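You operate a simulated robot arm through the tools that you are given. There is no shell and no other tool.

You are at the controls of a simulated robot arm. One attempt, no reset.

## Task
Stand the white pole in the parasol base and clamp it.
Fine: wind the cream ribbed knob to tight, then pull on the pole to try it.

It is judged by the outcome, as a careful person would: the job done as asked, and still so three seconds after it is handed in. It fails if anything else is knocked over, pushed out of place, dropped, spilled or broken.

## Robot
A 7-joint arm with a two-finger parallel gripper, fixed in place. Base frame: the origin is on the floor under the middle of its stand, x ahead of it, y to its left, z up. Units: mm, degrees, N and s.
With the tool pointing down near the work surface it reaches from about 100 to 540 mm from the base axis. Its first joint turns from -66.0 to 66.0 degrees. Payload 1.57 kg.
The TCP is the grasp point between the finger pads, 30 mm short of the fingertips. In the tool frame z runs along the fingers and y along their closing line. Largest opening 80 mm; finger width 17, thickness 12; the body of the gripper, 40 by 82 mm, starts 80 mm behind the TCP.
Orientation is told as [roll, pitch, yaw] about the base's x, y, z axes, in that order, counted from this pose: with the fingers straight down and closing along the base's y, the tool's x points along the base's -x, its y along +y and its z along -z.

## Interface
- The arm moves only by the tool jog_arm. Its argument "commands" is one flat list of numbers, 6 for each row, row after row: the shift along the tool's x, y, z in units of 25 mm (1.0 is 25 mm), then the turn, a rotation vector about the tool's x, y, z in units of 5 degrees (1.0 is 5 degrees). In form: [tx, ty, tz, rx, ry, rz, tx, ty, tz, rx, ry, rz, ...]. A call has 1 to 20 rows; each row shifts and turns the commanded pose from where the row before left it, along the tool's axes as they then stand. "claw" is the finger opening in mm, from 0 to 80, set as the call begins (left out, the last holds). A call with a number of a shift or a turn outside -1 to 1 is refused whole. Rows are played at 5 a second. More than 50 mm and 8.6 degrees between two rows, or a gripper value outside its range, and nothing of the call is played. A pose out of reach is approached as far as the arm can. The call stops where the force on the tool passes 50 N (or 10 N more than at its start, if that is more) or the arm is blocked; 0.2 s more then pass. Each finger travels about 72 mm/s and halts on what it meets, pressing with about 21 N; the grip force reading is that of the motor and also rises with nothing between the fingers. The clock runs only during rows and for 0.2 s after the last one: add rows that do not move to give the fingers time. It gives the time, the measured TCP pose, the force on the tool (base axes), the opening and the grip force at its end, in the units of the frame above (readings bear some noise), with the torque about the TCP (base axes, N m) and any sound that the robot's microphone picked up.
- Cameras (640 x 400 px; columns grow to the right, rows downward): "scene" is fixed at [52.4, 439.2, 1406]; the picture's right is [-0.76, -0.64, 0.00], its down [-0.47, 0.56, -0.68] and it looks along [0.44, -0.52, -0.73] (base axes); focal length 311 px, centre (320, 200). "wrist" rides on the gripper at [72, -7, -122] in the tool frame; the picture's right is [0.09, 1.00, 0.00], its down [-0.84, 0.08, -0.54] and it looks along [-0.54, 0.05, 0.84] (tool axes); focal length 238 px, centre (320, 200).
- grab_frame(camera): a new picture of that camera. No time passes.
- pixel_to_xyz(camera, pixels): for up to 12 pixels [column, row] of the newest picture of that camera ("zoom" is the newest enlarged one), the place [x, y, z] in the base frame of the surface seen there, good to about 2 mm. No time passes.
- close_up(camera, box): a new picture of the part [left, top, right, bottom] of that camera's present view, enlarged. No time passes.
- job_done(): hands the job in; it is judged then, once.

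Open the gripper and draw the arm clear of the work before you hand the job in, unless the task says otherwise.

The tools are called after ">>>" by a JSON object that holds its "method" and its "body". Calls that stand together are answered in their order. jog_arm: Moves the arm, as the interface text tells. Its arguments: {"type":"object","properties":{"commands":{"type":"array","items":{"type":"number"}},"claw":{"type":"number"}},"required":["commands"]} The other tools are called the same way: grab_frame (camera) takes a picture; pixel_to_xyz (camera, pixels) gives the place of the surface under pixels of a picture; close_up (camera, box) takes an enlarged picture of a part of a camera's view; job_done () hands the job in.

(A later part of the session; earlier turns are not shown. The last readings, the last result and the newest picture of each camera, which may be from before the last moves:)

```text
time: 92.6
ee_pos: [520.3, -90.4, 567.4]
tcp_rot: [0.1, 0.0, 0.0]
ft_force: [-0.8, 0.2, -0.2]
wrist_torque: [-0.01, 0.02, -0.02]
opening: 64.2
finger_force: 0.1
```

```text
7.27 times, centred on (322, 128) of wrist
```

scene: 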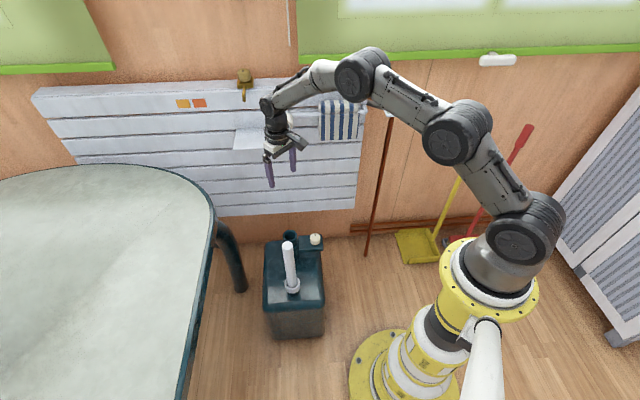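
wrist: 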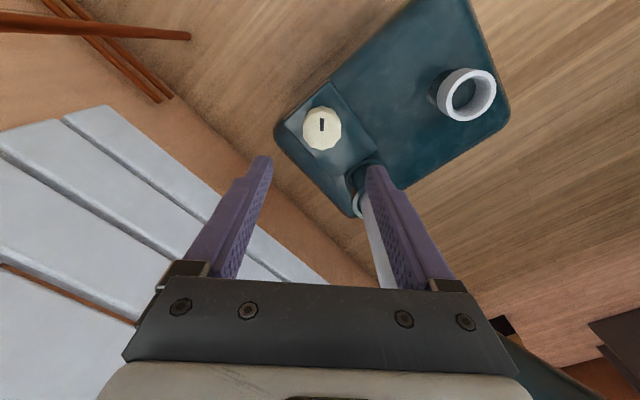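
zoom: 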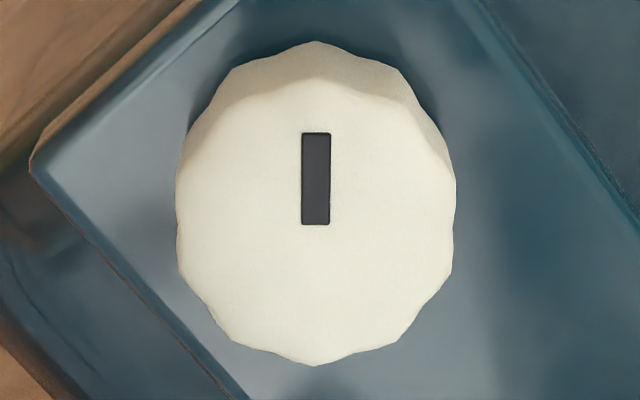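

The mark points to base -x, and the knob has about 12 ribs with one at the mark. A flush grip (two ribs per pad) needs yaw ≈ 75°, so I rotate there and descend around the knob.

>>> {"method": "jog_arm", "body": {"commands": [0, 0, 0, 0, 0, -1, 0, 0, 0, 0, 0, -1, 0, 0, 0, 0, 0, -1, 0, 0, 0, 0, 0, -1, 0, 0, 0, 0, 0, -1, 0, 0, 0, 0, 0, -1, 0, 0, 0, 0, 0, -1, 0, 0, 0, 0, 0, -1, 0, 0, 0, 0, 0, -1, 0, 0, 0, 0, 0, -1, 0, 0, 0, 0, 0, -1, 0, 0, 0, 0, 0, -1, 0, 0, 0, 0, 0, -1, 0, 0, 0, 0, 0, -1, 0, 0, 0, 0, 0, -1, 0, 0, 0, 0, 0, 0], "claw": 64}}

>>> {"method": "jog_arm", "body": {"commands": [0, 0, 0.7, 0, 0, 0, 0, 0, 0.7, 0, 0, 0, 0, 0, 0.7, 0, 0, 0, 0, 0, 0.7, 0, 0, 0, 0, 0, 0.7, 0, 0, 0, 0, 0, 0.4, 0, 0, 0, 0, 0, 0.2, 0, 0, 0, 0, 0, 0.2, 0, 0, 0, 0, 0, 0.1, 0, 0, 0, 0, 0, 0, 0, 0, 0], "claw": 64}}

>>> {"method": "close_up", "body": {"camera": "wrist", "box": [270, 130, 370, 220]}}

```text
time: 96.0
ee_pos: [520.2, -89.5, 567.8]
tcp_rot: [0.0, 0.0, 75.1]
ft_force: [0.5, 0.1, 0.8]
wrist_torque: [0.01, 0.0, 0.0]
opening: 63.9
finger_force: 0.1
```

```text
time: 98.2
ee_pos: [518.3, -90.0, 458.6]
tcp_rot: [0.1, 0.0, 74.9]
ft_force: [0.1, 0.3, 0.1]
wrist_torque: [-0.01, 0.02, 0.03]
opening: 64.1
finger_force: 0.1
```

```text
4.44 times, centred on (320, 175) of wrist
```

zoom: 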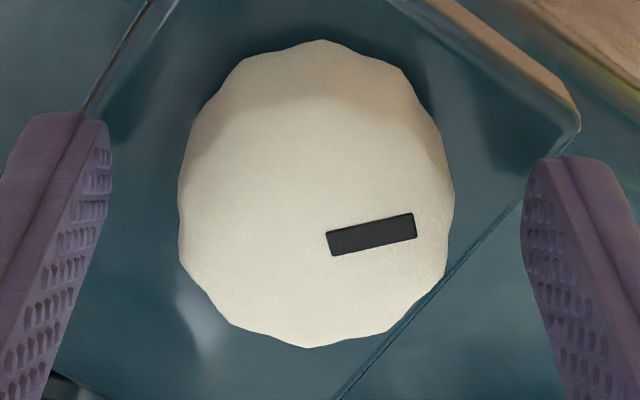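

The left side of the knob shows a rib-to-rib face parallel to the pads, so the grip is nearly flush. I shift 1 mm, lower 2.5 mm for fuller contact, and close.

>>> {"method": "jog_arm", "body": {"commands": [0, -0.035, 0.1, 0, 0, 0, 0, 0, 0, 0, 0, 0], "claw": 64}}

>>> {"method": "jog_arm", "body": {"commands": [0, 0, 0, 0, 0, 0, 0, 0, 0, 0, 0, 0, 0, 0, 0, 0, 0, 0, 0, 0, 0, 0, 0, 0, 0, 0, 0, 0, 0, 0], "claw": 0}}

>>> {"method": "close_up", "body": {"camera": "wrist", "box": [270, 130, 370, 220]}}

```text
time: 98.8
ee_pos: [521.0, -89.0, 456.7]
tcp_rot: [0.0, 0.0, 75.1]
ft_force: [-0.2, 0.6, -0.3]
wrist_torque: [-0.03, -0.01, -0.02]
opening: 64.1
finger_force: 0.1
```

```text
time: 100.0
ee_pos: [519.8, -89.4, 457.2]
tcp_rot: [0.2, 0.0, 75.0]
ft_force: [-9.9, 2.4, 8.6]
wrist_torque: [-0.12, -0.32, 0.06]
opening: 39.6
finger_force: 45.3
```

```text
4.44 times, centred on (320, 175) of wrist
```

zoom: 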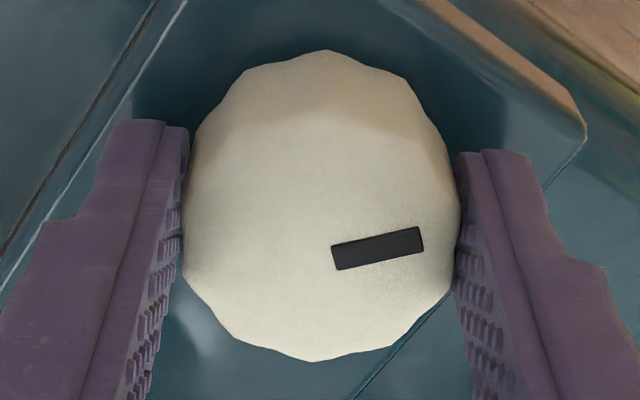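

Gripped near-flush. I turn slowly clockwise, 2° per row for 10°, and watch torque and mark.

>>> {"method": "jog_arm", "body": {"commands": [0, 0, 0, 0, 0, 0.4, 0, 0, 0, 0, 0, 0.4, 0, 0, 0, 0, 0, 0.4, 0, 0, 0, 0, 0, 0.4, 0, 0, 0, 0, 0, 0.4]}}

>>> {"method": "close_up", "body": {"camera": "wrist", "box": [270, 130, 370, 220]}}

```text
time: 101.2
ee_pos: [519.4, -90.6, 456.0]
tcp_rot: [0.2, 0.0, 65.0]
ft_force: [-11.1, 0.6, -1.3]
wrist_torque: [0.05, -0.13, 0.5]
opening: 39.2
finger_force: 44.6
```

```text
4.44 times, centred on (320, 175) of wrist
```

zoom: 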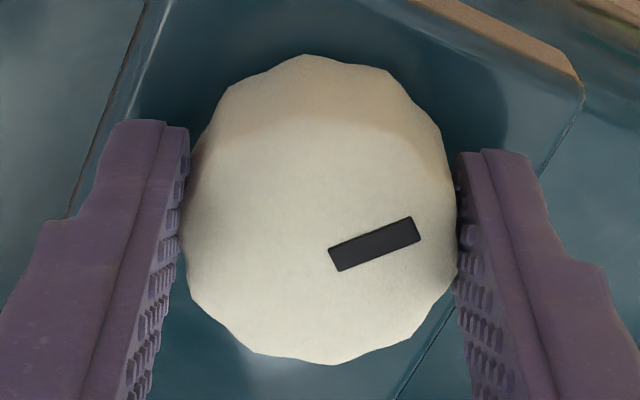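

The knob moved only about 1° (the mark slid 9° of 10° in the grip), with 0.5 N m of torque. I continue slowly in 4° pieces to find the peak torque the grip can give.

>>> {"method": "jog_arm", "body": {"commands": [0, 0, 0, 0, 0, 0.4, 0, 0, 0, 0, 0, 0.4]}}

>>> {"method": "jog_arm", "body": {"commands": [0, 0, 0, 0, 0, 0.4, 0, 0, 0, 0, 0, 0.4]}}

>>> {"method": "jog_arm", "body": {"commands": [0, 0, 0, 0, 0, 0.4, 0, 0, 0, 0, 0, 0.4]}}

>>> {"method": "close_up", "body": {"camera": "wrist", "box": [270, 130, 370, 220]}}

```text
time: 101.8
ee_pos: [519.0, -89.6, 456.1]
tcp_rot: [0.3, 0.1, 61.2]
ft_force: [-23.7, 3.7, 12.0]
wrist_torque: [0.06, -0.78, 0.7]
opening: 39.1
finger_force: 44.6
```

```text
time: 102.4
ee_pos: [519.9, -89.1, 456.1]
tcp_rot: [0.3, 0.2, 57.0]
ft_force: [-20.6, -0.8, 7.4]
wrist_torque: [-0.11, -0.2, 1.22]
opening: 39.4
finger_force: 44.9
```

```text
time: 103.0
ee_pos: [519.1, -90.3, 456.2]
tcp_rot: [0.3, 0.1, 53.0]
ft_force: [-20.5, 3.4, 5.7]
wrist_torque: [0.03, -0.68, 0.97]
opening: 39.5
finger_force: 45.4
```

```text
4.44 times, centred on (320, 175) of wrist
```

zoom: 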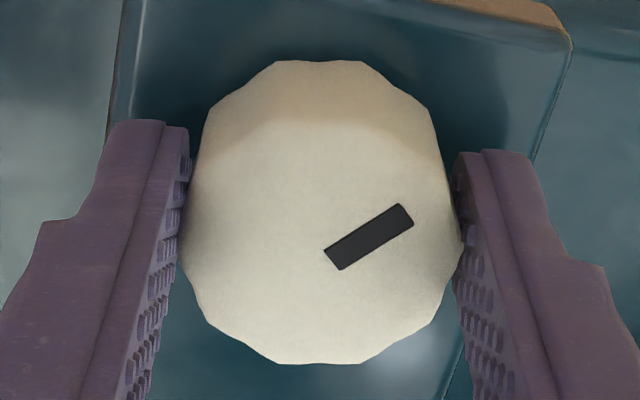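

Torque peaked at 1.22 N m, with the knob creeping only 1–2°. I hold still for 3 s with this torque on, to see whether the knob keeps creeping round under load.

>>> {"method": "jog_arm", "body": {"commands": [0, 0, 0, 0, 0, 0, 0, 0, 0, 0, 0, 0, 0, 0, 0, 0, 0, 0, 0, 0, 0, 0, 0, 0, 0, 0, 0, 0, 0, 0, 0, 0, 0, 0, 0, 0, 0, 0, 0, 0, 0, 0, 0, 0, 0, 0, 0, 0, 0, 0, 0, 0, 0, 0, 0, 0, 0, 0, 0, 0, 0, 0, 0, 0, 0, 0, 0, 0, 0, 0, 0, 0, 0, 0, 0, 0, 0, 0, 0, 0, 0, 0, 0, 0, 0, 0, 0, 0, 0, 0]}}

>>> {"method": "close_up", "body": {"camera": "wrist", "box": [270, 130, 370, 220]}}

```text
time: 106.2
ee_pos: [519.0, -90.0, 455.1]
tcp_rot: [0.3, 0.2, 53.0]
ft_force: [-17.5, 16.4, 4.8]
wrist_torque: [-0.02, -0.37, 0.51]
opening: 39.6
finger_force: 44.8
```

```text
4.44 times, centred on (320, 175) of wrist
```

zoom: 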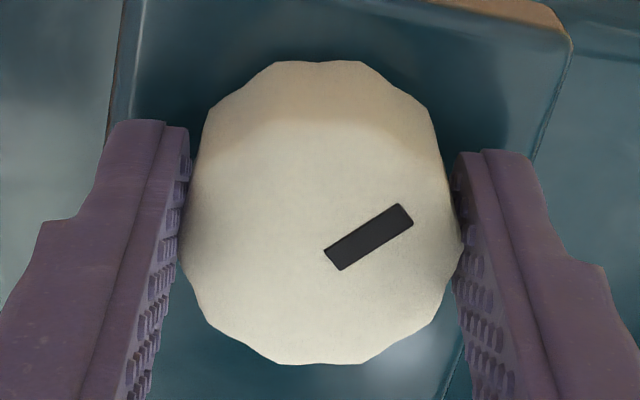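

Torque relaxed to 0.5 N m and the mark did not move, so the knob is hard against something. To learn whether it is a stop or screw friction, I turn back 8° counter-clockwise and read the torque.

>>> {"method": "jog_arm", "body": {"commands": [0, 0, 0, 0, 0, -0.4, 0, 0, 0, 0, 0, -0.4, 0, 0, 0, 0, 0, -0.4, 0, 0, 0, 0, 0, -0.4]}}

>>> {"method": "close_up", "body": {"camera": "wrist", "box": [270, 130, 370, 220]}}

```text
time: 107.2
ee_pos: [518.8, -89.5, 455.0]
tcp_rot: [0.3, 0.1, 61.1]
ft_force: [-10.9, 14.4, -6.7]
wrist_torque: [-0.39, -0.01, 0.03]
opening: 39.4
finger_force: 44.8
```

```text
4.44 times, centred on (320, 175) of wrist
```

zoom: 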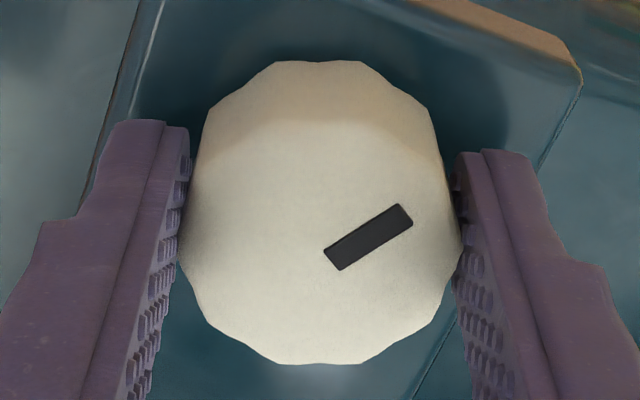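

The knob turned back freely with zero torque, so the clockwise end is a definite stop with no thread friction before it. I wind it firmly back to that stop (14° clockwise) and then release.

>>> {"method": "jog_arm", "body": {"commands": [0, 0, 0, 0, 0, 0.4, 0, 0, 0, 0, 0, 0.4, 0, 0, 0, 0, 0, 0.4, 0, 0, 0, 0, 0, 0.4, 0, 0, 0, 0, 0, 0.4, 0, 0, 0, 0, 0, 0.4, 0, 0, 0, 0, 0, 0.4]}}

>>> {"method": "close_up", "body": {"camera": "wrist", "box": [270, 130, 370, 220]}}

```text
time: 108.8
ee_pos: [517.9, -88.3, 456.0]
tcp_rot: [0.3, 0.4, 46.9]
ft_force: [-21.4, 3.4, 5.7]
wrist_torque: [-0.38, -0.35, 0.77]
opening: 39.8
finger_force: 45.0
```

```text
4.44 times, centred on (320, 175) of wrist
```

zoom: 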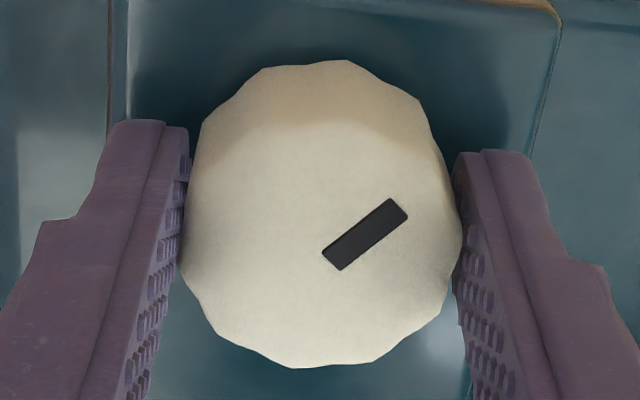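

The knob is back at the stop (mark ≈ 89° + yaw as before), torque 0.77 N m. I release, rise, and return to the pole for a proper pull test.

>>> {"method": "jog_arm", "body": {"commands": [0, 0, 0, 0, 0, 0, 0, 0, 0, 0, 0, 0, 0, 0, 0, 0, 0, 0], "claw": 64}}

>>> {"method": "close_up", "body": {"camera": "wrist", "box": [270, 130, 370, 220]}}

>>> {"method": "jog_arm", "body": {"commands": [0, 0, -0.4, 0, 0, 0, 0, 0, -0.7, 0, 0, 0, 0, 0, -0.8, 0, 0, 0, 0, 0, -0.8, 0, 0, 1, 0, 0, -0.8, 0, 0, 1, 0, 0, -0.8, 0, 0, 1, 0, 0, -0.8, 0, 0, 1, 0, 0, -0.8, 0, 0, 1, 0, 0, -0.8, 0, 0, 1, 0, 0, -0.8, 0, 0, 1, 0, 0, -0.8, 0, 0, 1, 0, 0, -0.8, 0, 0, 1, 0, 0, -0.8, 0, 0, 0.4, 0, 0, -0.8, 0, 0, 0, 0, 0, -0.8, 0, 0, 0, 0, 0, 0, 0, 0, 0], "claw": 64}}

```text
time: 109.6
ee_pos: [522.2, -89.5, 457.3]
tcp_rot: [-0.1, -0.1, 46.9]
ft_force: [-0.4, 0.3, -1.1]
wrist_torque: [0.0, 0.0, 0.02]
opening: 64.2
finger_force: 0.0
```

```text
4.44 times, centred on (320, 175) of wrist
```

zoom: 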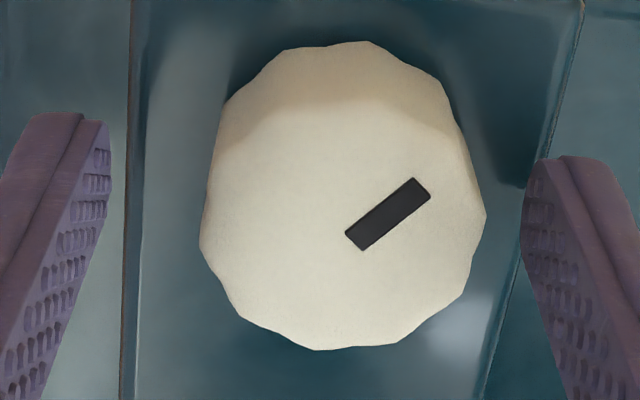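

```text
time: 113.0
ee_pos: [520.3, -90.7, 743.2]
tcp_rot: [-0.1, 0.0, 0.0]
ft_force: [0.2, 0.4, -1.1]
wrist_torque: [0.0, 0.0, -0.01]
opening: 64.1
finger_force: 0.0
```

>>> {"method": "jog_arm", "body": {"commands": [-0.432, 0.46, 0, 0, 0, 0, -0.432, 0.46, 0, 0, 0, 0, -0.432, 0.46, 0, 0, 0, 0, -0.432, 0.46, 0, 0, 0, 0, -0.432, 0.46, 0, 0, 0, 0, -0.432, 0.46, 0, 0, 0, 0, 0, 0, 0, 0, 0, 0, 0, 0, 0, 0, 0, 0], "claw": 75}}

>>> {"method": "grab_frame", "body": {"camera": "wrist"}}

>>> {"method": "close_up", "body": {"camera": "scene", "box": [255, 180, 325, 255]}}

>>> {"method": "pixel_to_xyz", "body": {"camera": "zoom", "pixels": [[297, 90], [273, 90], [320, 90], [297, 76], [298, 102], [305, 200], [318, 305]]}}

```text
time: 114.8
ee_pos: [586.2, -21.9, 743.8]
tcp_rot: [-0.1, 0.0, -0.1]
ft_force: [-0.4, 0.7, 0.4]
wrist_torque: [0.02, -0.02, 0.02]
opening: 75.1
finger_force: 0.1
```

```text
taken
```

wrist: 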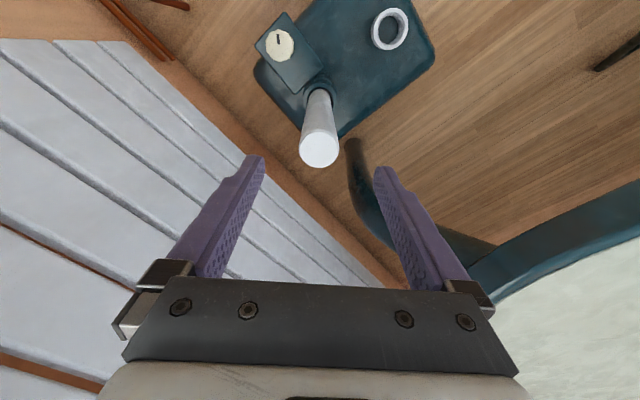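

```text
5.33 times, centred on (290, 218) of scene
```

zoom: 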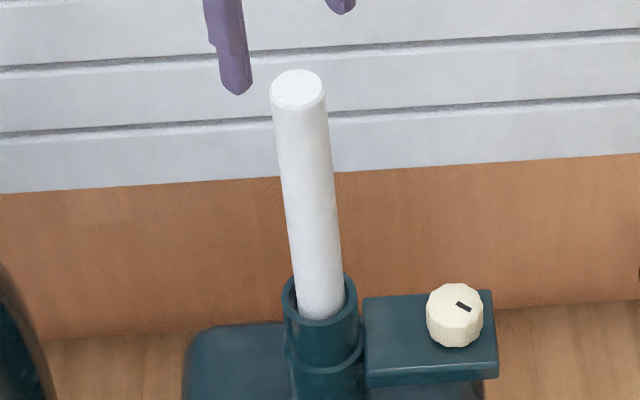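

```text
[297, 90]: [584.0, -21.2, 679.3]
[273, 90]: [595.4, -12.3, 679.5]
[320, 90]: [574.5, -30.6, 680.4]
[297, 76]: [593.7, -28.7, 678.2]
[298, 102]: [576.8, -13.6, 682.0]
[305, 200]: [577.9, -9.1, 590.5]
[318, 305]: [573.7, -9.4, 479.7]
```

The pole is seated (top z≈679.5) and centred under the tool at (319,150). I descend, close on it, and then pull.

>>> {"method": "jog_arm", "body": {"commands": [0, 0, 0.53, 0, 0, 0, 0, 0, 0.53, 0, 0, 0, 0, 0, 0.53, 0, 0, 0, 0, 0, 0.53, 0, 0, 0, 0, 0, 0.53, 0, 0, 0, 0, 0, 0.53, 0, 0, 0, 0, 0, 0.53, 0, 0, 0, 0, 0, 0.53, 0, 0, 0, 0, 0, 0, 0, 0, 0], "claw": 75}}

>>> {"method": "jog_arm", "body": {"commands": [0, 0, 0, 0, 0, 0, 0, 0, 0, 0, 0, 0, 0, 0, 0, 0, 0, 0, 0, 0, 0, 0, 0, 0, 0, 0, 0, 0, 0, 0], "claw": 0}}

>>> {"method": "jog_arm", "body": {"commands": [0, 0, -0.08, 0, 0, 0]}}

>>> {"method": "jog_arm", "body": {"commands": [0, 0, -0.08, 0, 0, 0]}}

```text
time: 116.8
ee_pos: [587.2, -20.3, 639.6]
tcp_rot: [0.1, 0.0, 0.1]
ft_force: [0.5, -0.2, -0.4]
wrist_torque: [-0.03, 0.03, 0.02]
opening: 75.0
finger_force: 0.0
```

```text
time: 118.0
ee_pos: [586.1, -20.9, 638.1]
tcp_rot: [0.1, 0.0, -0.1]
ft_force: [0.2, -5.2, 0.0]
wrist_torque: [-0.91, -0.01, -0.04]
opening: 33.0
finger_force: 21.4
```

```text
time: 118.4
ee_pos: [585.6, -20.5, 639.4]
tcp_rot: [0.0, 0.2, 0.0]
ft_force: [2.6, -5.0, -9.3]
wrist_torque: [-1.06, -0.6, 0.03]
opening: 33.0
finger_force: 21.3
```

```text
time: 118.8
ee_pos: [583.6, -21.2, 640.8]
tcp_rot: [-0.1, 0.4, 0.0]
ft_force: [1.8, -4.6, -14.1]
wrist_torque: [-0.97, -0.25, -0.01]
opening: 32.9
finger_force: 21.1
```

The pull reads -9.3 then -14.1 N with the pole also held sideways near the socket's top (5 N at 175 mm below the TCP). I pull two more 2 mm steps to see whether the hold saturates.

>>> {"method": "jog_arm", "body": {"commands": [0, 0, -0.08, 0, 0, 0]}}

>>> {"method": "jog_arm", "body": {"commands": [0, 0, -0.08, 0, 0, 0]}}

>>> {"method": "close_up", "body": {"camera": "scene", "box": [255, 180, 325, 255]}}

>>> {"method": "pixel_to_xyz", "body": {"camera": "zoom", "pixels": [[305, 84], [305, 93], [315, 80], [300, 86], [310, 200], [318, 305]]}}

```text
time: 119.2
ee_pos: [583.4, -20.6, 644.4]
tcp_rot: [0.1, 0.3, 0.0]
ft_force: [-1.1, -3.1, -19.4]
wrist_torque: [-0.83, 0.27, 0.02]
opening: 33.2
finger_force: 20.8
```

```text
time: 119.6
ee_pos: [586.0, -21.0, 645.1]
tcp_rot: [0.0, 0.3, 0.0]
ft_force: [-1.6, -2.0, -17.3]
wrist_torque: [-0.52, 0.41, -0.01]
opening: 33.1
finger_force: 21.0
```

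```text
5.33 times, centred on (290, 218) of scene
```

zoom: 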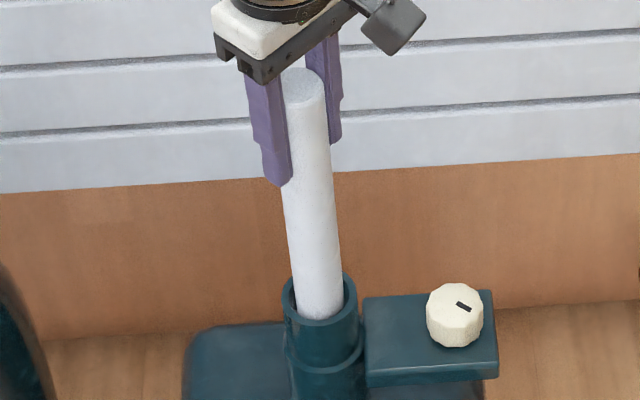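

```text
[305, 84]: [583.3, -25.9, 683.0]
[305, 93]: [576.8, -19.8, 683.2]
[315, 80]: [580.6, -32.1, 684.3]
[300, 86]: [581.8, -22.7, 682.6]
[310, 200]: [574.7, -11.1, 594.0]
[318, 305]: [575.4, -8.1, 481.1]
```

The hold saturates at roughly 15–17 N and the pole has slid up about 4 mm, so the clamp still isn't really tight. I push the pole back down in small steps.

>>> {"method": "jog_arm", "body": {"commands": [0, 0, 0.06, 0, 0, 0, 0, 0, 0.06, 0, 0, 0, 0, 0, 0, 0, 0, 0, 0, 0, 0.06, 0, 0, 0, 0, 0, 0, 0, 0, 0, 0, 0, 0.06, 0, 0, 0, 0, 0, 0, 0, 0, 0, 0, 0, 0.06, 0, 0, 0, 0, 0, 0, 0, 0, 0, 0, 0, 0.06, 0, 0, 0, 0, 0, 0, 0, 0, 0, 0, 0, 0, 0, 0, 0, 0, 0, 0, 0, 0, 0]}}

>>> {"method": "jog_arm", "body": {"commands": [0, 0, 0.04, 0, 0, 0, 0, 0, 0, 0, 0, 0, 0, 0, 0, 0, 0, 0, 0, 0, 0, 0, 0, 0, 0, 0, 0, 0, 0, 0]}}

```text
time: 122.4
ee_pos: [584.5, -21.6, 638.3]
tcp_rot: [0.0, -0.1, 0.0]
ft_force: [-0.5, 2.6, 20.5]
wrist_torque: [0.39, 0.15, -0.02]
opening: 33.1
finger_force: 21.1
```

```text
time: 123.6
ee_pos: [587.6, -20.7, 636.4]
tcp_rot: [0.1, -0.2, 0.0]
ft_force: [-0.4, 2.2, 20.4]
wrist_torque: [0.29, 0.02, -0.03]
opening: 32.9
finger_force: 21.4
```

The pole is bottomed again (20 N holding). I release it, rise clear and look into the bore around the pole for the clamp parts.

>>> {"method": "jog_arm", "body": {"commands": [0, 0, -0.06, 0, 0, 0, 0, 0, 0, 0, 0, 0]}}

>>> {"method": "jog_arm", "body": {"commands": [0, 0, 0, 0, 0, 0, 0, 0, 0, 0, 0, 0, 0, 0, 0, 0, 0, 0, 0, 0, -0.4, 0, 0, 0, 0, 0, -0.6, 0, 0, 0, 0, 0, -0.6, 0, 0, 0, 0, 0, -0.6, 0, 0, 0, 0, 0, -0.6, 0, 0, 0, 0, 0, -0.6, 0, 0, 0, 0, 0, -0.8, 0, 0, 0, 0, 0, 0, 0, 0, 0], "claw": 72}}

>>> {"method": "close_up", "body": {"camera": "wrist", "box": [290, 70, 350, 120]}}

>>> {"method": "close_up", "body": {"camera": "scene", "box": [275, 215, 325, 250]}}

```text
time: 124.2
ee_pos: [585.6, -21.5, 636.7]
tcp_rot: [0.0, 0.0, 0.0]
ft_force: [4.4, -1.7, 7.1]
wrist_torque: [-0.29, -0.67, 0.03]
opening: 33.1
finger_force: 20.4
```

```text
time: 126.6
ee_pos: [584.1, -21.6, 742.7]
tcp_rot: [-0.1, 0.0, 0.0]
ft_force: [-0.4, -0.4, 0.0]
wrist_torque: [0.01, -0.01, 0.0]
opening: 71.8
finger_force: 0.1
```

```text
8.00 times, centred on (320, 95) of wrist
```

zoom: 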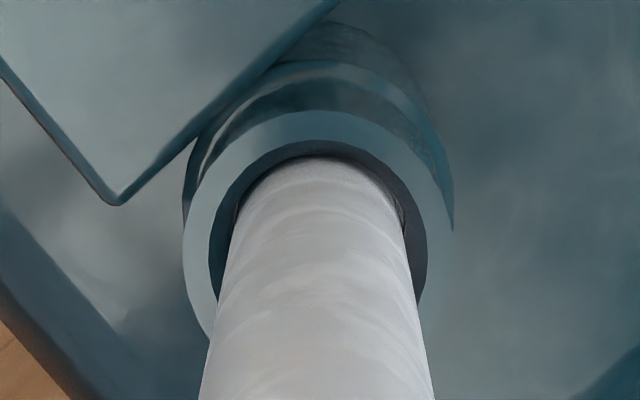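

```text
11.43 times, centred on (300, 232) of scene
```

zoom: 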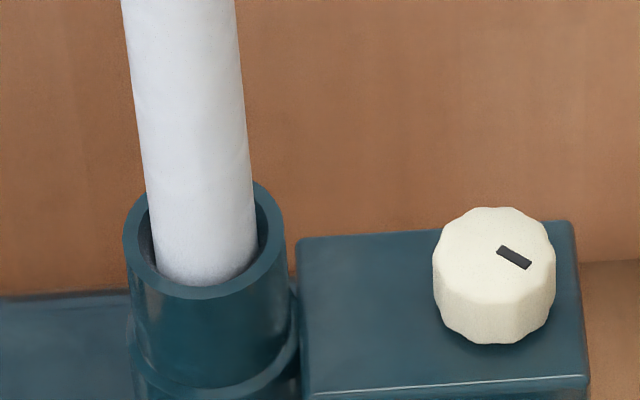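

There appears to be a tighter sleeve inside the bore around the pole. I check the knob's present height against its initial z≈453.5, since a screw knob would have gone down as it tightened.

>>> {"method": "pixel_to_xyz", "body": {"camera": "zoom", "pixels": [[490, 235], [480, 260], [530, 280], [500, 225], [460, 250], [380, 280], [340, 330], [545, 250], [500, 330], [495, 342]]}}

>>> {"method": "close_up", "body": {"camera": "wrist", "box": [255, 20, 310, 65]}}

```text
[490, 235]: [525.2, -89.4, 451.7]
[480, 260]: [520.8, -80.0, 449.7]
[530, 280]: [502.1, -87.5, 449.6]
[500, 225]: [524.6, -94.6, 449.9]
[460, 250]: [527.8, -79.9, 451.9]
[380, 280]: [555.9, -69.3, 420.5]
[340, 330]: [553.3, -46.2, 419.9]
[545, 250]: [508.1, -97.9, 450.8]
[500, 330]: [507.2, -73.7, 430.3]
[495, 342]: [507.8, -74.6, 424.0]
```

```text
8.89 times, centred on (282, 42) of wrist
```

zoom: 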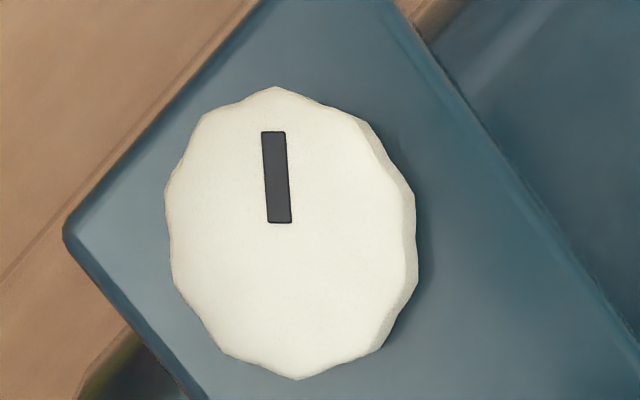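

The knob's top now reads z≈450.7, about 3 mm lower than at the start, so clockwise is the tightening direction. I check how much gap is left between the knob's underside and the bracket.

>>> {"method": "close_up", "body": {"camera": "scene", "box": [300, 220, 330, 245]}}

```text
16.00 times, centred on (315, 232) of scene
```

zoom: 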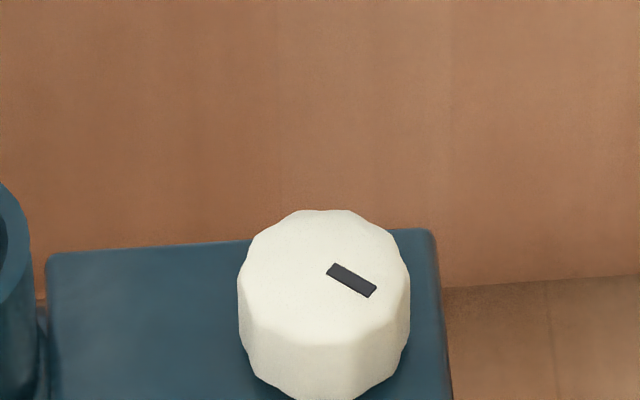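

>>> {"method": "close_up", "body": {"camera": "scene", "box": [304, 228, 328, 250]}}

>>> {"method": "pixel_to_xyz", "body": {"camera": "zoom", "pixels": [[330, 120], [300, 130], [360, 140], [330, 260], [330, 290], [330, 300], [330, 310], [330, 320], [330, 330], [330, 345], [250, 280], [410, 250]]}}

```text
16.00 times, centred on (316, 239) of scene
```

zoom: 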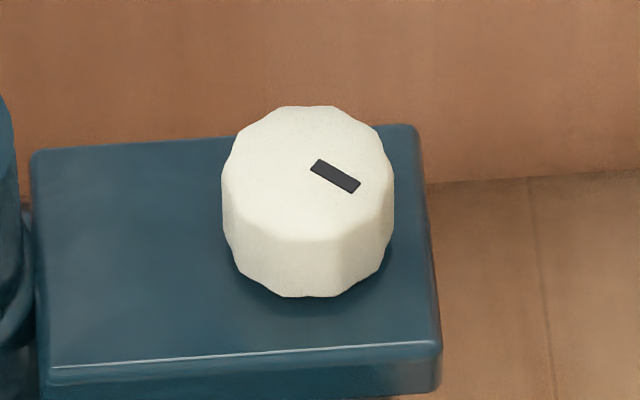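

```text
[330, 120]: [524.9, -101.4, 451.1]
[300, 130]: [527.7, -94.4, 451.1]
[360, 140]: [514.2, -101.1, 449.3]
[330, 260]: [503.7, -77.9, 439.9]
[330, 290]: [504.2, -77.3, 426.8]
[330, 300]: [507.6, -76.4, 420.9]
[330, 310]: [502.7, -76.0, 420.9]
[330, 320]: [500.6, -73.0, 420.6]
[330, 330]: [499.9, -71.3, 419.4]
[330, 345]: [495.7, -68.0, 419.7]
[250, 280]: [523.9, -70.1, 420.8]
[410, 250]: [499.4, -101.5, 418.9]
```

Height readings are within noise, so to settle the direction I'll check the other end of the knob's travel: if it stops at its starting angle, clockwise is surely the tight end. I move back above the knob, turning to yaw -50.

>>> {"method": "jog_arm", "body": {"commands": [0.437, -0.447, 0, 0, 0, 0, 0.437, -0.447, 0, 0, 0, 0, 0.437, -0.447, 0, 0, 0, 0, 0.437, -0.447, 0, 0, 0, 0, 0.437, -0.447, 0, 0, 0, 0, 0.437, -0.447, 0, 0, 0, 0, 0, 0, 0.6, 0, 0, 1, 0, 0, 0.6, 0, 0, 1, 0, 0, 0.6, 0, 0, 1, 0, 0, 0.6, 0, 0, 1, 0, 0, 0.6, 0, 0, 1, 0, 0, 0.6, 0, 0, 1, 0, 0, 0.6, 0, 0, 1, 0, 0, 0.6, 0, 0, 1, 0, 0, 0.6, 0, 0, 1, 0, 0, 0.6, 0, 0, 1, 0, 0, 0, 0, 0, 0], "claw": 64}}

>>> {"method": "jog_arm", "body": {"commands": [0, 0, 0.7, 0, 0, 0, 0, 0, 0.7, 0, 0, 0, 0, 0, 0.7, 0, 0, 0, 0, 0, 0.7, 0, 0, 0, 0, 0, 0.7, 0, 0, 0, 0, 0, 0.7, 0, 0, 0, 0, 0, 0.4, 0, 0, 0, 0, 0, 0.3, 0, 0, 0, 0, 0, 0.2, 0, 0, 0, 0, 0, 0.2, 0, 0, 0, 0, 0, 0.1, 0, 0, 0, 0, 0, 0, 0, 0, 0], "claw": 64}}

>>> {"method": "close_up", "body": {"camera": "wrist", "box": [270, 130, 370, 220]}}

>>> {"method": "close_up", "body": {"camera": "scene", "box": [255, 160, 345, 260]}}

```text
time: 130.2
ee_pos: [520.1, -88.1, 593.2]
tcp_rot: [-0.1, 0.0, -50.1]
ft_force: [0.1, -0.3, -0.3]
wrist_torque: [-0.01, 0.01, -0.01]
opening: 64.0
finger_force: 0.1
```

```text
time: 132.8
ee_pos: [519.8, -88.5, 456.7]
tcp_rot: [0.0, 0.1, -49.9]
ft_force: [0.4, 1.3, -1.4]
wrist_torque: [0.0, 0.03, -0.03]
opening: 63.9
finger_force: 0.0
```

```text
4.44 times, centred on (320, 175) of wrist
```

zoom: 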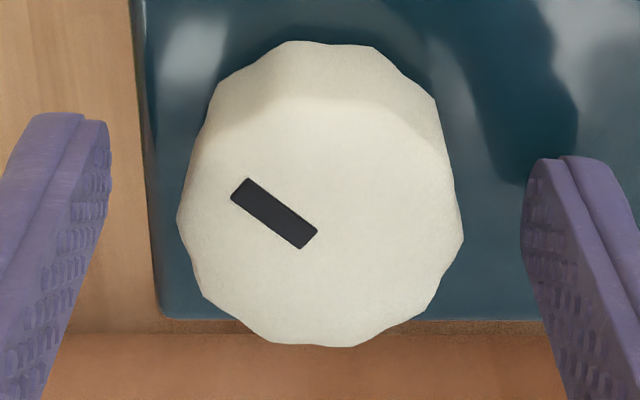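

```text
4.00 times, centred on (300, 210) of scene
```

zoom: 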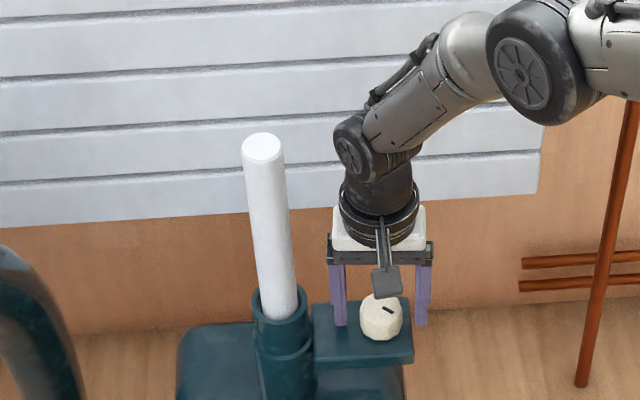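

The mark sits exactly where stroke 1 left it. Before turning back, I grip here (flush, yaw -50) and try 8° more clockwise from this side.

>>> {"method": "jog_arm", "body": {"commands": [0, 0, 0, 0, 0, 0, 0, 0, 0, 0, 0, 0, 0, 0, 0, 0, 0, 0, 0, 0, 0, 0, 0, 0, 0, 0, 0, 0, 0, 0], "claw": 0}}

>>> {"method": "jog_arm", "body": {"commands": [0, 0, 0, 0, 0, 0.4, 0, 0, 0, 0, 0, 0.4]}}

>>> {"method": "jog_arm", "body": {"commands": [0, 0, 0, 0, 0, 0.4, 0, 0, 0, 0, 0, 0.4]}}

>>> {"method": "close_up", "body": {"camera": "wrist", "box": [270, 130, 370, 220]}}

```text
time: 134.0
ee_pos: [519.0, -87.8, 458.5]
tcp_rot: [0.1, 0.0, -50.0]
ft_force: [1.1, -0.3, -1.9]
wrist_torque: [-0.08, -0.06, -0.02]
opening: 39.1
finger_force: 43.8
```

```text
time: 134.6
ee_pos: [520.3, -88.6, 458.0]
tcp_rot: [0.1, 0.1, -53.8]
ft_force: [0.0, -3.0, 1.1]
wrist_torque: [-0.25, -0.09, 1.21]
opening: 38.9
finger_force: 44.5
```

```text
time: 135.2
ee_pos: [520.8, -88.6, 458.0]
tcp_rot: [-0.1, -0.1, -58.1]
ft_force: [-3.0, -2.2, 1.9]
wrist_torque: [0.22, -0.32, 1.04]
opening: 39.5
finger_force: 44.8
```

```text
4.44 times, centred on (320, 175) of wrist
```

zoom: 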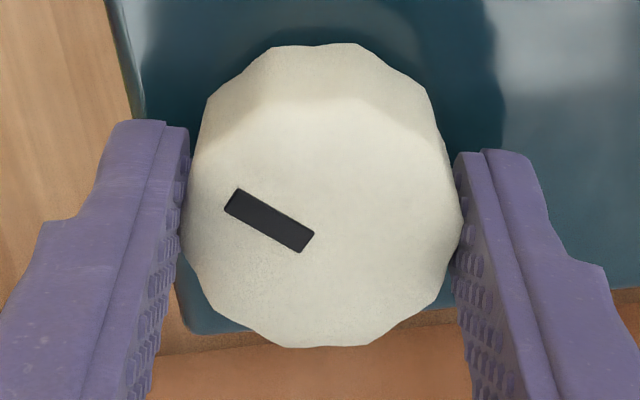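

At this angle torque jumps to 1.21 N m at once, so it is a rigid stop. Now I turn counter-clockwise 60° to feel the other direction.

>>> {"method": "jog_arm", "body": {"commands": [0, 0, 0, 0, 0, -1, 0, 0, 0, 0, 0, -1, 0, 0, 0, 0, 0, -1, 0, 0, 0, 0, 0, -1, 0, 0, 0, 0, 0, -1, 0, 0, 0, 0, 0, -1]}}

>>> {"method": "jog_arm", "body": {"commands": [0, 0, 0, 0, 0, -1, 0, 0, 0, 0, 0, -1, 0, 0, 0, 0, 0, -1, 0, 0, 0, 0, 0, -1, 0, 0, 0, 0, 0, -1, 0, 0, 0, 0, 0, -1]}}

>>> {"method": "close_up", "body": {"camera": "wrist", "box": [270, 130, 370, 220]}}

```text
time: 136.6
ee_pos: [519.9, -87.8, 457.0]
tcp_rot: [0.0, 0.1, -27.9]
ft_force: [-8.9, -1.0, 10.4]
wrist_torque: [0.51, 0.14, -0.04]
opening: 39.2
finger_force: 44.2
```

```text
time: 138.0
ee_pos: [519.0, -88.1, 456.0]
tcp_rot: [0.0, 0.1, 2.2]
ft_force: [-5.4, 3.0, -3.1]
wrist_torque: [-0.55, -0.93, -0.06]
opening: 39.3
finger_force: 44.6
```

```text
4.44 times, centred on (320, 175) of wrist
```

zoom: 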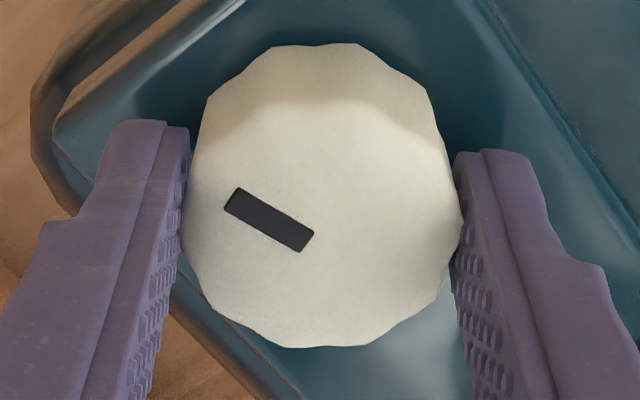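

It turns back freely with about -0.05 N m. I continue counter-clockwise 70° more, which passes the knob's starting angle.

>>> {"method": "jog_arm", "body": {"commands": [0, 0, 0, 0, 0, -1, 0, 0, 0, 0, 0, -1, 0, 0, 0, 0, 0, -1, 0, 0, 0, 0, 0, -1, 0, 0, 0, 0, 0, -1, 0, 0, 0, 0, 0, -1, 0, 0, 0, 0, 0, -1, 0, 0, 0, 0, 0, -1]}}

>>> {"method": "jog_arm", "body": {"commands": [0, 0, 0, 0, 0, -1, 0, 0, 0, 0, 0, -1, 0, 0, 0, 0, 0, -1, 0, 0, 0, 0, 0, -1, 0, 0, 0, 0, 0, -1, 0, 0, 0, 0, 0, -1]}}

>>> {"method": "close_up", "body": {"camera": "wrist", "box": [270, 130, 370, 220]}}

```text
time: 139.8
ee_pos: [519.6, -89.3, 458.9]
tcp_rot: [0.1, 0.1, 42.0]
ft_force: [-11.2, -1.0, 3.4]
wrist_torque: [-0.42, -0.58, -0.03]
opening: 39.1
finger_force: 44.6
```

```text
time: 141.2
ee_pos: [518.9, -87.9, 457.1]
tcp_rot: [0.2, 0.0, 72.0]
ft_force: [-16.7, 5.7, 12.3]
wrist_torque: [-0.12, -0.34, -0.05]
opening: 39.3
finger_force: 44.8
```

```text
4.44 times, centred on (320, 175) of wrist
```

zoom: 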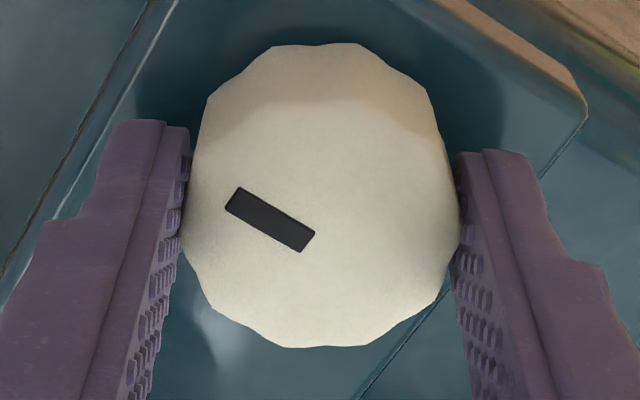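

Knob is now 130° back from the stop, past its starting angle, still with only -0.05 N m of friction, so there's no stop at the start position. I continue counter-clockwise 40° further.

>>> {"method": "jog_arm", "body": {"commands": [0, 0, 0, 0, 0, -1, 0, 0, 0, 0, 0, -1, 0, 0, 0, 0, 0, -1, 0, 0, 0, 0, 0, -1, 0, 0, 0, 0, 0, -1, 0, 0, 0, 0, 0, -1, 0, 0, 0, 0, 0, -1, 0, 0, 0, 0, 0, -1]}}

>>> {"method": "close_up", "body": {"camera": "wrist", "box": [270, 130, 370, 220]}}

>>> {"method": "close_up", "body": {"camera": "scene", "box": [255, 160, 345, 260]}}

```text
time: 143.0
ee_pos: [519.6, -86.8, 456.9]
tcp_rot: [0.2, -0.1, 112.0]
ft_force: [-16.5, 0.4, 3.7]
wrist_torque: [-0.09, -0.42, -0.96]
opening: 39.4
finger_force: 45.1
```

```text
4.44 times, centred on (320, 175) of wrist
```

zoom: 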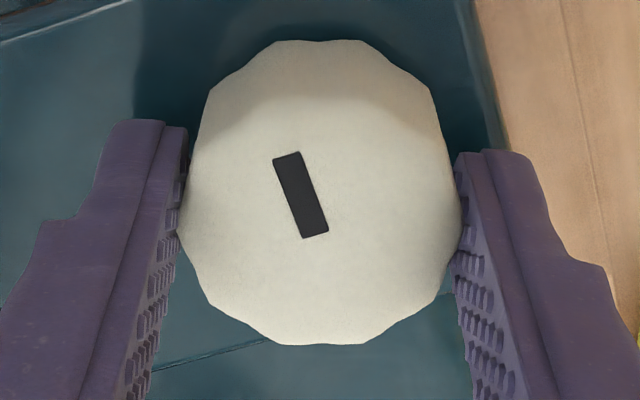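

```text
4.00 times, centred on (300, 210) of scene
```

zoom: 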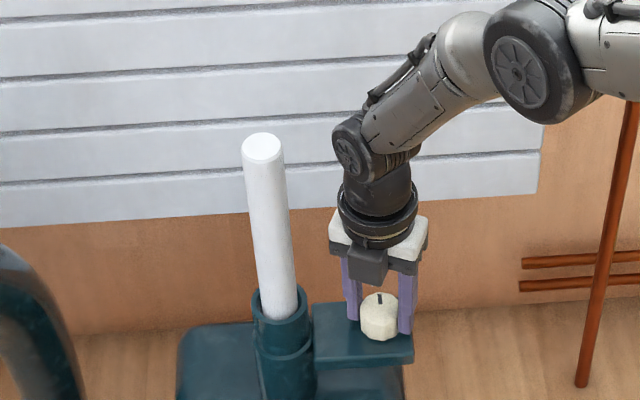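

Torque jumped to -0.96 N m and the fingers slipped: the other stop is about 130° from the first, just beyond the starting angle where the pole slid freely. So the clockwise stop is the tight end; I release, re-centre, re-grip flush at yaw 108 and wind clockwise again.

>>> {"method": "jog_arm", "body": {"commands": [0, 0, 0, 0, 0, 0, 0, 0, 0, 0, 0, 0, -0.006, 0.019, 0, 0, 0, 0.8, 0, 0, 0, 0, 0, 0], "claw": 60}}

>>> {"method": "close_up", "body": {"camera": "wrist", "box": [270, 130, 370, 220]}}

>>> {"method": "jog_arm", "body": {"commands": [0, 0, 0, 0, 0, 0, 0, 0, 0, 0, 0, 0, 0, 0, 0, 0, 0, 0, 0, 0, 0, 0, 0, 0, 0, 0, 0, 0, 0, 0], "claw": 0}}

```text
time: 144.0
ee_pos: [520.0, -87.1, 457.4]
tcp_rot: [0.0, 0.0, 108.0]
ft_force: [-0.5, 0.2, 0.3]
wrist_torque: [0.0, 0.02, -0.02]
opening: 59.9
finger_force: 0.0
```

```text
4.44 times, centred on (320, 175) of wrist
```

zoom: 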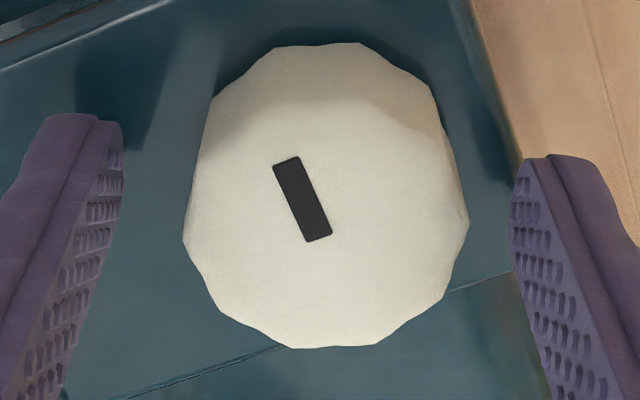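

```text
time: 145.2
ee_pos: [519.7, -87.6, 457.2]
tcp_rot: [0.0, 0.0, 108.0]
ft_force: [-7.0, -3.5, 7.5]
wrist_torque: [0.18, -0.3, -0.05]
opening: 39.4
finger_force: 44.7
```

Gripped. I wind clockwise 60° in the first call, watching forces.

>>> {"method": "jog_arm", "body": {"commands": [0, 0, 0, 0, 0, 1, 0, 0, 0, 0, 0, 1, 0, 0, 0, 0, 0, 1, 0, 0, 0, 0, 0, 1, 0, 0, 0, 0, 0, 1, 0, 0, 0, 0, 0, 1, 0, 0, 0, 0, 0, 1, 0, 0, 0, 0, 0, 1, 0, 0, 0, 0, 0, 1, 0, 0, 0, 0, 0, 1, 0, 0, 0, 0, 0, 1, 0, 0, 0, 0, 0, 1]}}

>>> {"method": "jog_arm", "body": {"commands": [0, 0, 0, 0, 0, 1, 0, 0, 0, 0, 0, 1, 0, 0, 0, 0, 0, 1, 0, 0, 0, 0, 0, 1, 0, 0, 0, 0, 0, 1, 0, 0, 0, 0, 0, 1, 0, 0, 0, 0, 0, 1, 0, 0, 0, 0, 0, 1]}}

>>> {"method": "jog_arm", "body": {"commands": [0, 0, 0, 0, 0, 1, 0, 0, 0, 0, 0, 1, 0, 0, 0, 0, 0, 1, 0, 0, 0, 0, 0, 1]}}

>>> {"method": "close_up", "body": {"camera": "wrist", "box": [270, 130, 370, 220]}}

```text
time: 147.8
ee_pos: [520.3, -86.7, 456.5]
tcp_rot: [0.1, 0.1, 48.0]
ft_force: [-0.9, 5.6, -8.3]
wrist_torque: [-0.18, -0.85, 0.01]
opening: 39.5
finger_force: 44.4
```

```text
time: 149.6
ee_pos: [519.8, -89.2, 456.0]
tcp_rot: [0.0, -0.1, 7.9]
ft_force: [13.5, 0.7, -21.1]
wrist_torque: [0.36, 0.55, 0.06]
opening: 39.5
finger_force: 45.0
```

```text
time: 150.6
ee_pos: [521.0, -88.6, 457.2]
tcp_rot: [-0.1, -0.1, -12.1]
ft_force: [17.0, -5.8, -27.1]
wrist_torque: [0.48, 0.13, 0.04]
opening: 39.4
finger_force: 45.0
```

```text
4.44 times, centred on (320, 175) of wrist
```

zoom: 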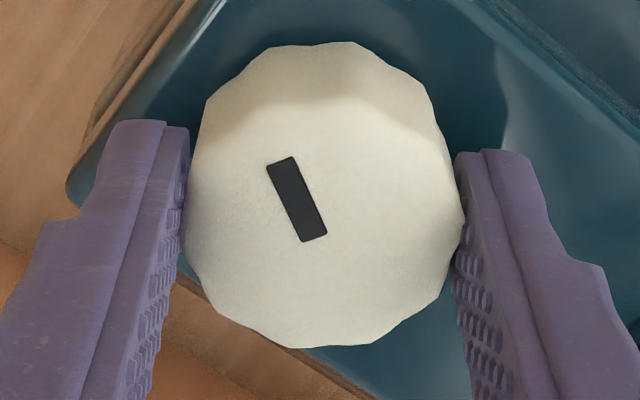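

The knob follows and is about 10° from the stop, but the side force is about 32 N. I relieve it by 0.5 mm and go on in small steps to the stop.

>>> {"method": "jog_arm", "body": {"commands": [-0.018, 0.0, 0.018, 0, 0, 0, 0, 0, 0, 0, 0, 0.6]}}

>>> {"method": "jog_arm", "body": {"commands": [0, 0, 0, 0, 0, 0.5, 0, 0, 0, 0, 0, 0.5]}}

>>> {"method": "jog_arm", "body": {"commands": [0, 0, 0, 0, 0, 0.4, 0, 0, 0, 0, 0, 0.4]}}

>>> {"method": "jog_arm", "body": {"commands": [0, 0, 0, 0, 0, 0.4, 0, 0, 0, 0, 0, 0.4]}}

>>> {"method": "close_up", "body": {"camera": "wrist", "box": [270, 130, 370, 220]}}

```text
time: 151.2
ee_pos: [520.2, -87.5, 458.2]
tcp_rot: [0.0, 0.0, -14.9]
ft_force: [3.3, -8.6, -6.0]
wrist_torque: [0.17, -0.24, 0.05]
opening: 39.3
finger_force: 43.9
```

```text
time: 151.8
ee_pos: [519.0, -88.0, 457.6]
tcp_rot: [0.0, -0.1, -20.1]
ft_force: [5.3, -7.7, -0.1]
wrist_torque: [-0.31, 1.04, 0.04]
opening: 39.3
finger_force: 44.8
```

```text
time: 152.4
ee_pos: [519.3, -88.2, 458.0]
tcp_rot: [0.0, -0.1, -23.8]
ft_force: [-4.8, -6.4, 17.6]
wrist_torque: [0.3, 0.4, 0.54]
opening: 39.7
finger_force: 44.8
```

```text
time: 153.0
ee_pos: [519.9, -90.1, 457.5]
tcp_rot: [0.0, -0.1, -28.0]
ft_force: [-0.7, -7.7, 8.9]
wrist_torque: [-0.34, -0.08, 0.45]
opening: 39.2
finger_force: 45.0
```

```text
4.44 times, centred on (320, 175) of wrist
```

zoom: 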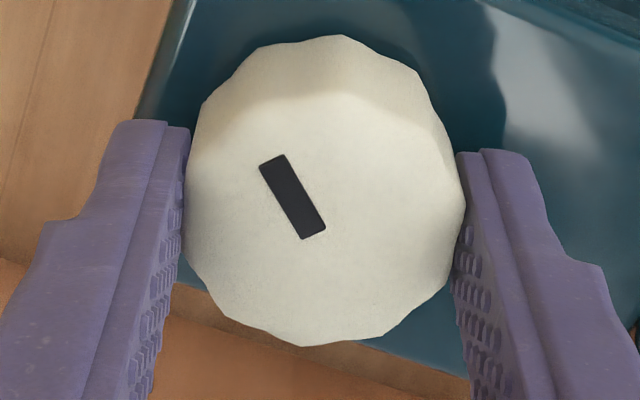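

The knob is back at its clockwise stop (mark + yaw ≈ 87). For a firm final twist I re-grip flush at yaw -20 and turn 8° against the stop.

>>> {"method": "jog_arm", "body": {"commands": [0, 0, 0, 0, 0, 0, 0, 0, 0, 0, 0, 0, 0, 0, 0, 0, 0, -0.9, 0, 0, 0, 0, 0, -0.9, 0, 0, 0, 0, 0, 0], "claw": 60}}

>>> {"method": "jog_arm", "body": {"commands": [0, 0, 0, 0, 0, 0, 0, 0, 0, 0, 0, 0, 0, 0, 0, 0, 0, 0, 0, 0, 0, 0, 0, 0, 0, 0, 0, 0, 0, 0], "claw": 0}}

>>> {"method": "jog_arm", "body": {"commands": [0, 0, 0, 0, 0, 0.4, 0, 0, 0, 0, 0, 0.4]}}

>>> {"method": "jog_arm", "body": {"commands": [0, 0, 0, 0, 0, 0.4]}}

>>> {"method": "jog_arm", "body": {"commands": [0, 0, 0, 0, 0, 0.4]}}

>>> {"method": "close_up", "body": {"camera": "wrist", "box": [270, 130, 370, 220]}}

```text
time: 154.2
ee_pos: [520.8, -87.8, 457.1]
tcp_rot: [0.0, 0.1, -18.9]
ft_force: [-1.4, -0.2, 1.4]
wrist_torque: [0.0, 0.01, 0.03]
opening: 60.1
finger_force: 0.0
```

```text
time: 155.4
ee_pos: [520.5, -88.7, 457.6]
tcp_rot: [0.0, -0.1, -18.9]
ft_force: [-0.1, -0.4, -0.7]
wrist_torque: [0.5, -0.13, 0.08]
opening: 39.4
finger_force: 45.5
```

```text
time: 156.0
ee_pos: [519.8, -87.2, 456.2]
tcp_rot: [-0.1, 0.0, -22.9]
ft_force: [3.7, -0.6, -9.2]
wrist_torque: [0.38, -0.16, 0.62]
opening: 39.6
finger_force: 45.1
```

```text
time: 156.4
ee_pos: [519.8, -88.4, 456.3]
tcp_rot: [0.1, 0.0, -25.0]
ft_force: [-3.3, 2.2, 1.3]
wrist_torque: [0.0, -0.07, 0.4]
opening: 39.4
finger_force: 44.9
```

```text
time: 156.8
ee_pos: [520.4, -88.5, 457.9]
tcp_rot: [0.0, 0.1, -26.9]
ft_force: [-5.1, 2.9, 5.8]
wrist_torque: [0.18, 0.32, 0.39]
opening: 39.2
finger_force: 44.7
```

```text
4.44 times, centred on (320, 175) of wrist
```

zoom: 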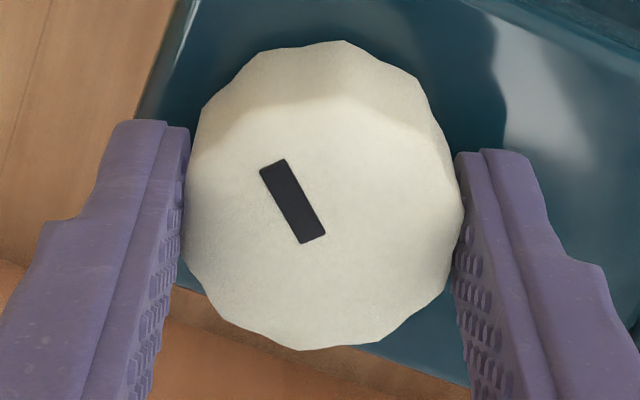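

Torque is 0.4 N m here just before the ribs bite. I turn a further 6° in small steps to reach the peak.

>>> {"method": "jog_arm", "body": {"commands": [0, 0, 0, 0, 0, 0.4]}}

>>> {"method": "jog_arm", "body": {"commands": [0, 0, 0, 0, 0, 0.4]}}

>>> {"method": "jog_arm", "body": {"commands": [0, 0, 0, 0, 0, 0.4]}}

>>> {"method": "close_up", "body": {"camera": "wrist", "box": [270, 130, 370, 220]}}

```text
time: 157.2
ee_pos: [520.4, -88.8, 457.5]
tcp_rot: [0.1, 0.0, -28.9]
ft_force: [2.8, 2.0, -7.4]
wrist_torque: [-0.07, 0.07, 0.65]
opening: 38.9
finger_force: 44.9
```

```text
time: 157.6
ee_pos: [520.7, -87.8, 456.7]
tcp_rot: [0.0, 0.0, -30.9]
ft_force: [4.7, 2.2, -11.7]
wrist_torque: [-0.2, -0.2, 1.11]
opening: 39.0
finger_force: 44.1
```

```text
time: 158.0
ee_pos: [517.9, -88.8, 457.0]
tcp_rot: [0.0, 0.1, -32.9]
ft_force: [1.2, 11.9, -8.1]
wrist_torque: [-0.02, -0.16, 1.21]
opening: 39.3
finger_force: 44.3
```

```text
4.44 times, centred on (320, 175) of wrist
```

zoom: 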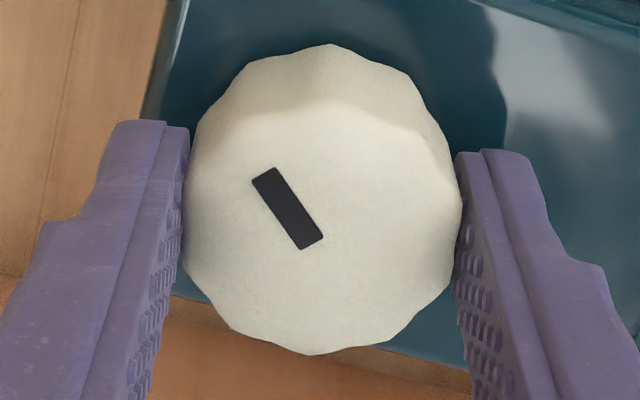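

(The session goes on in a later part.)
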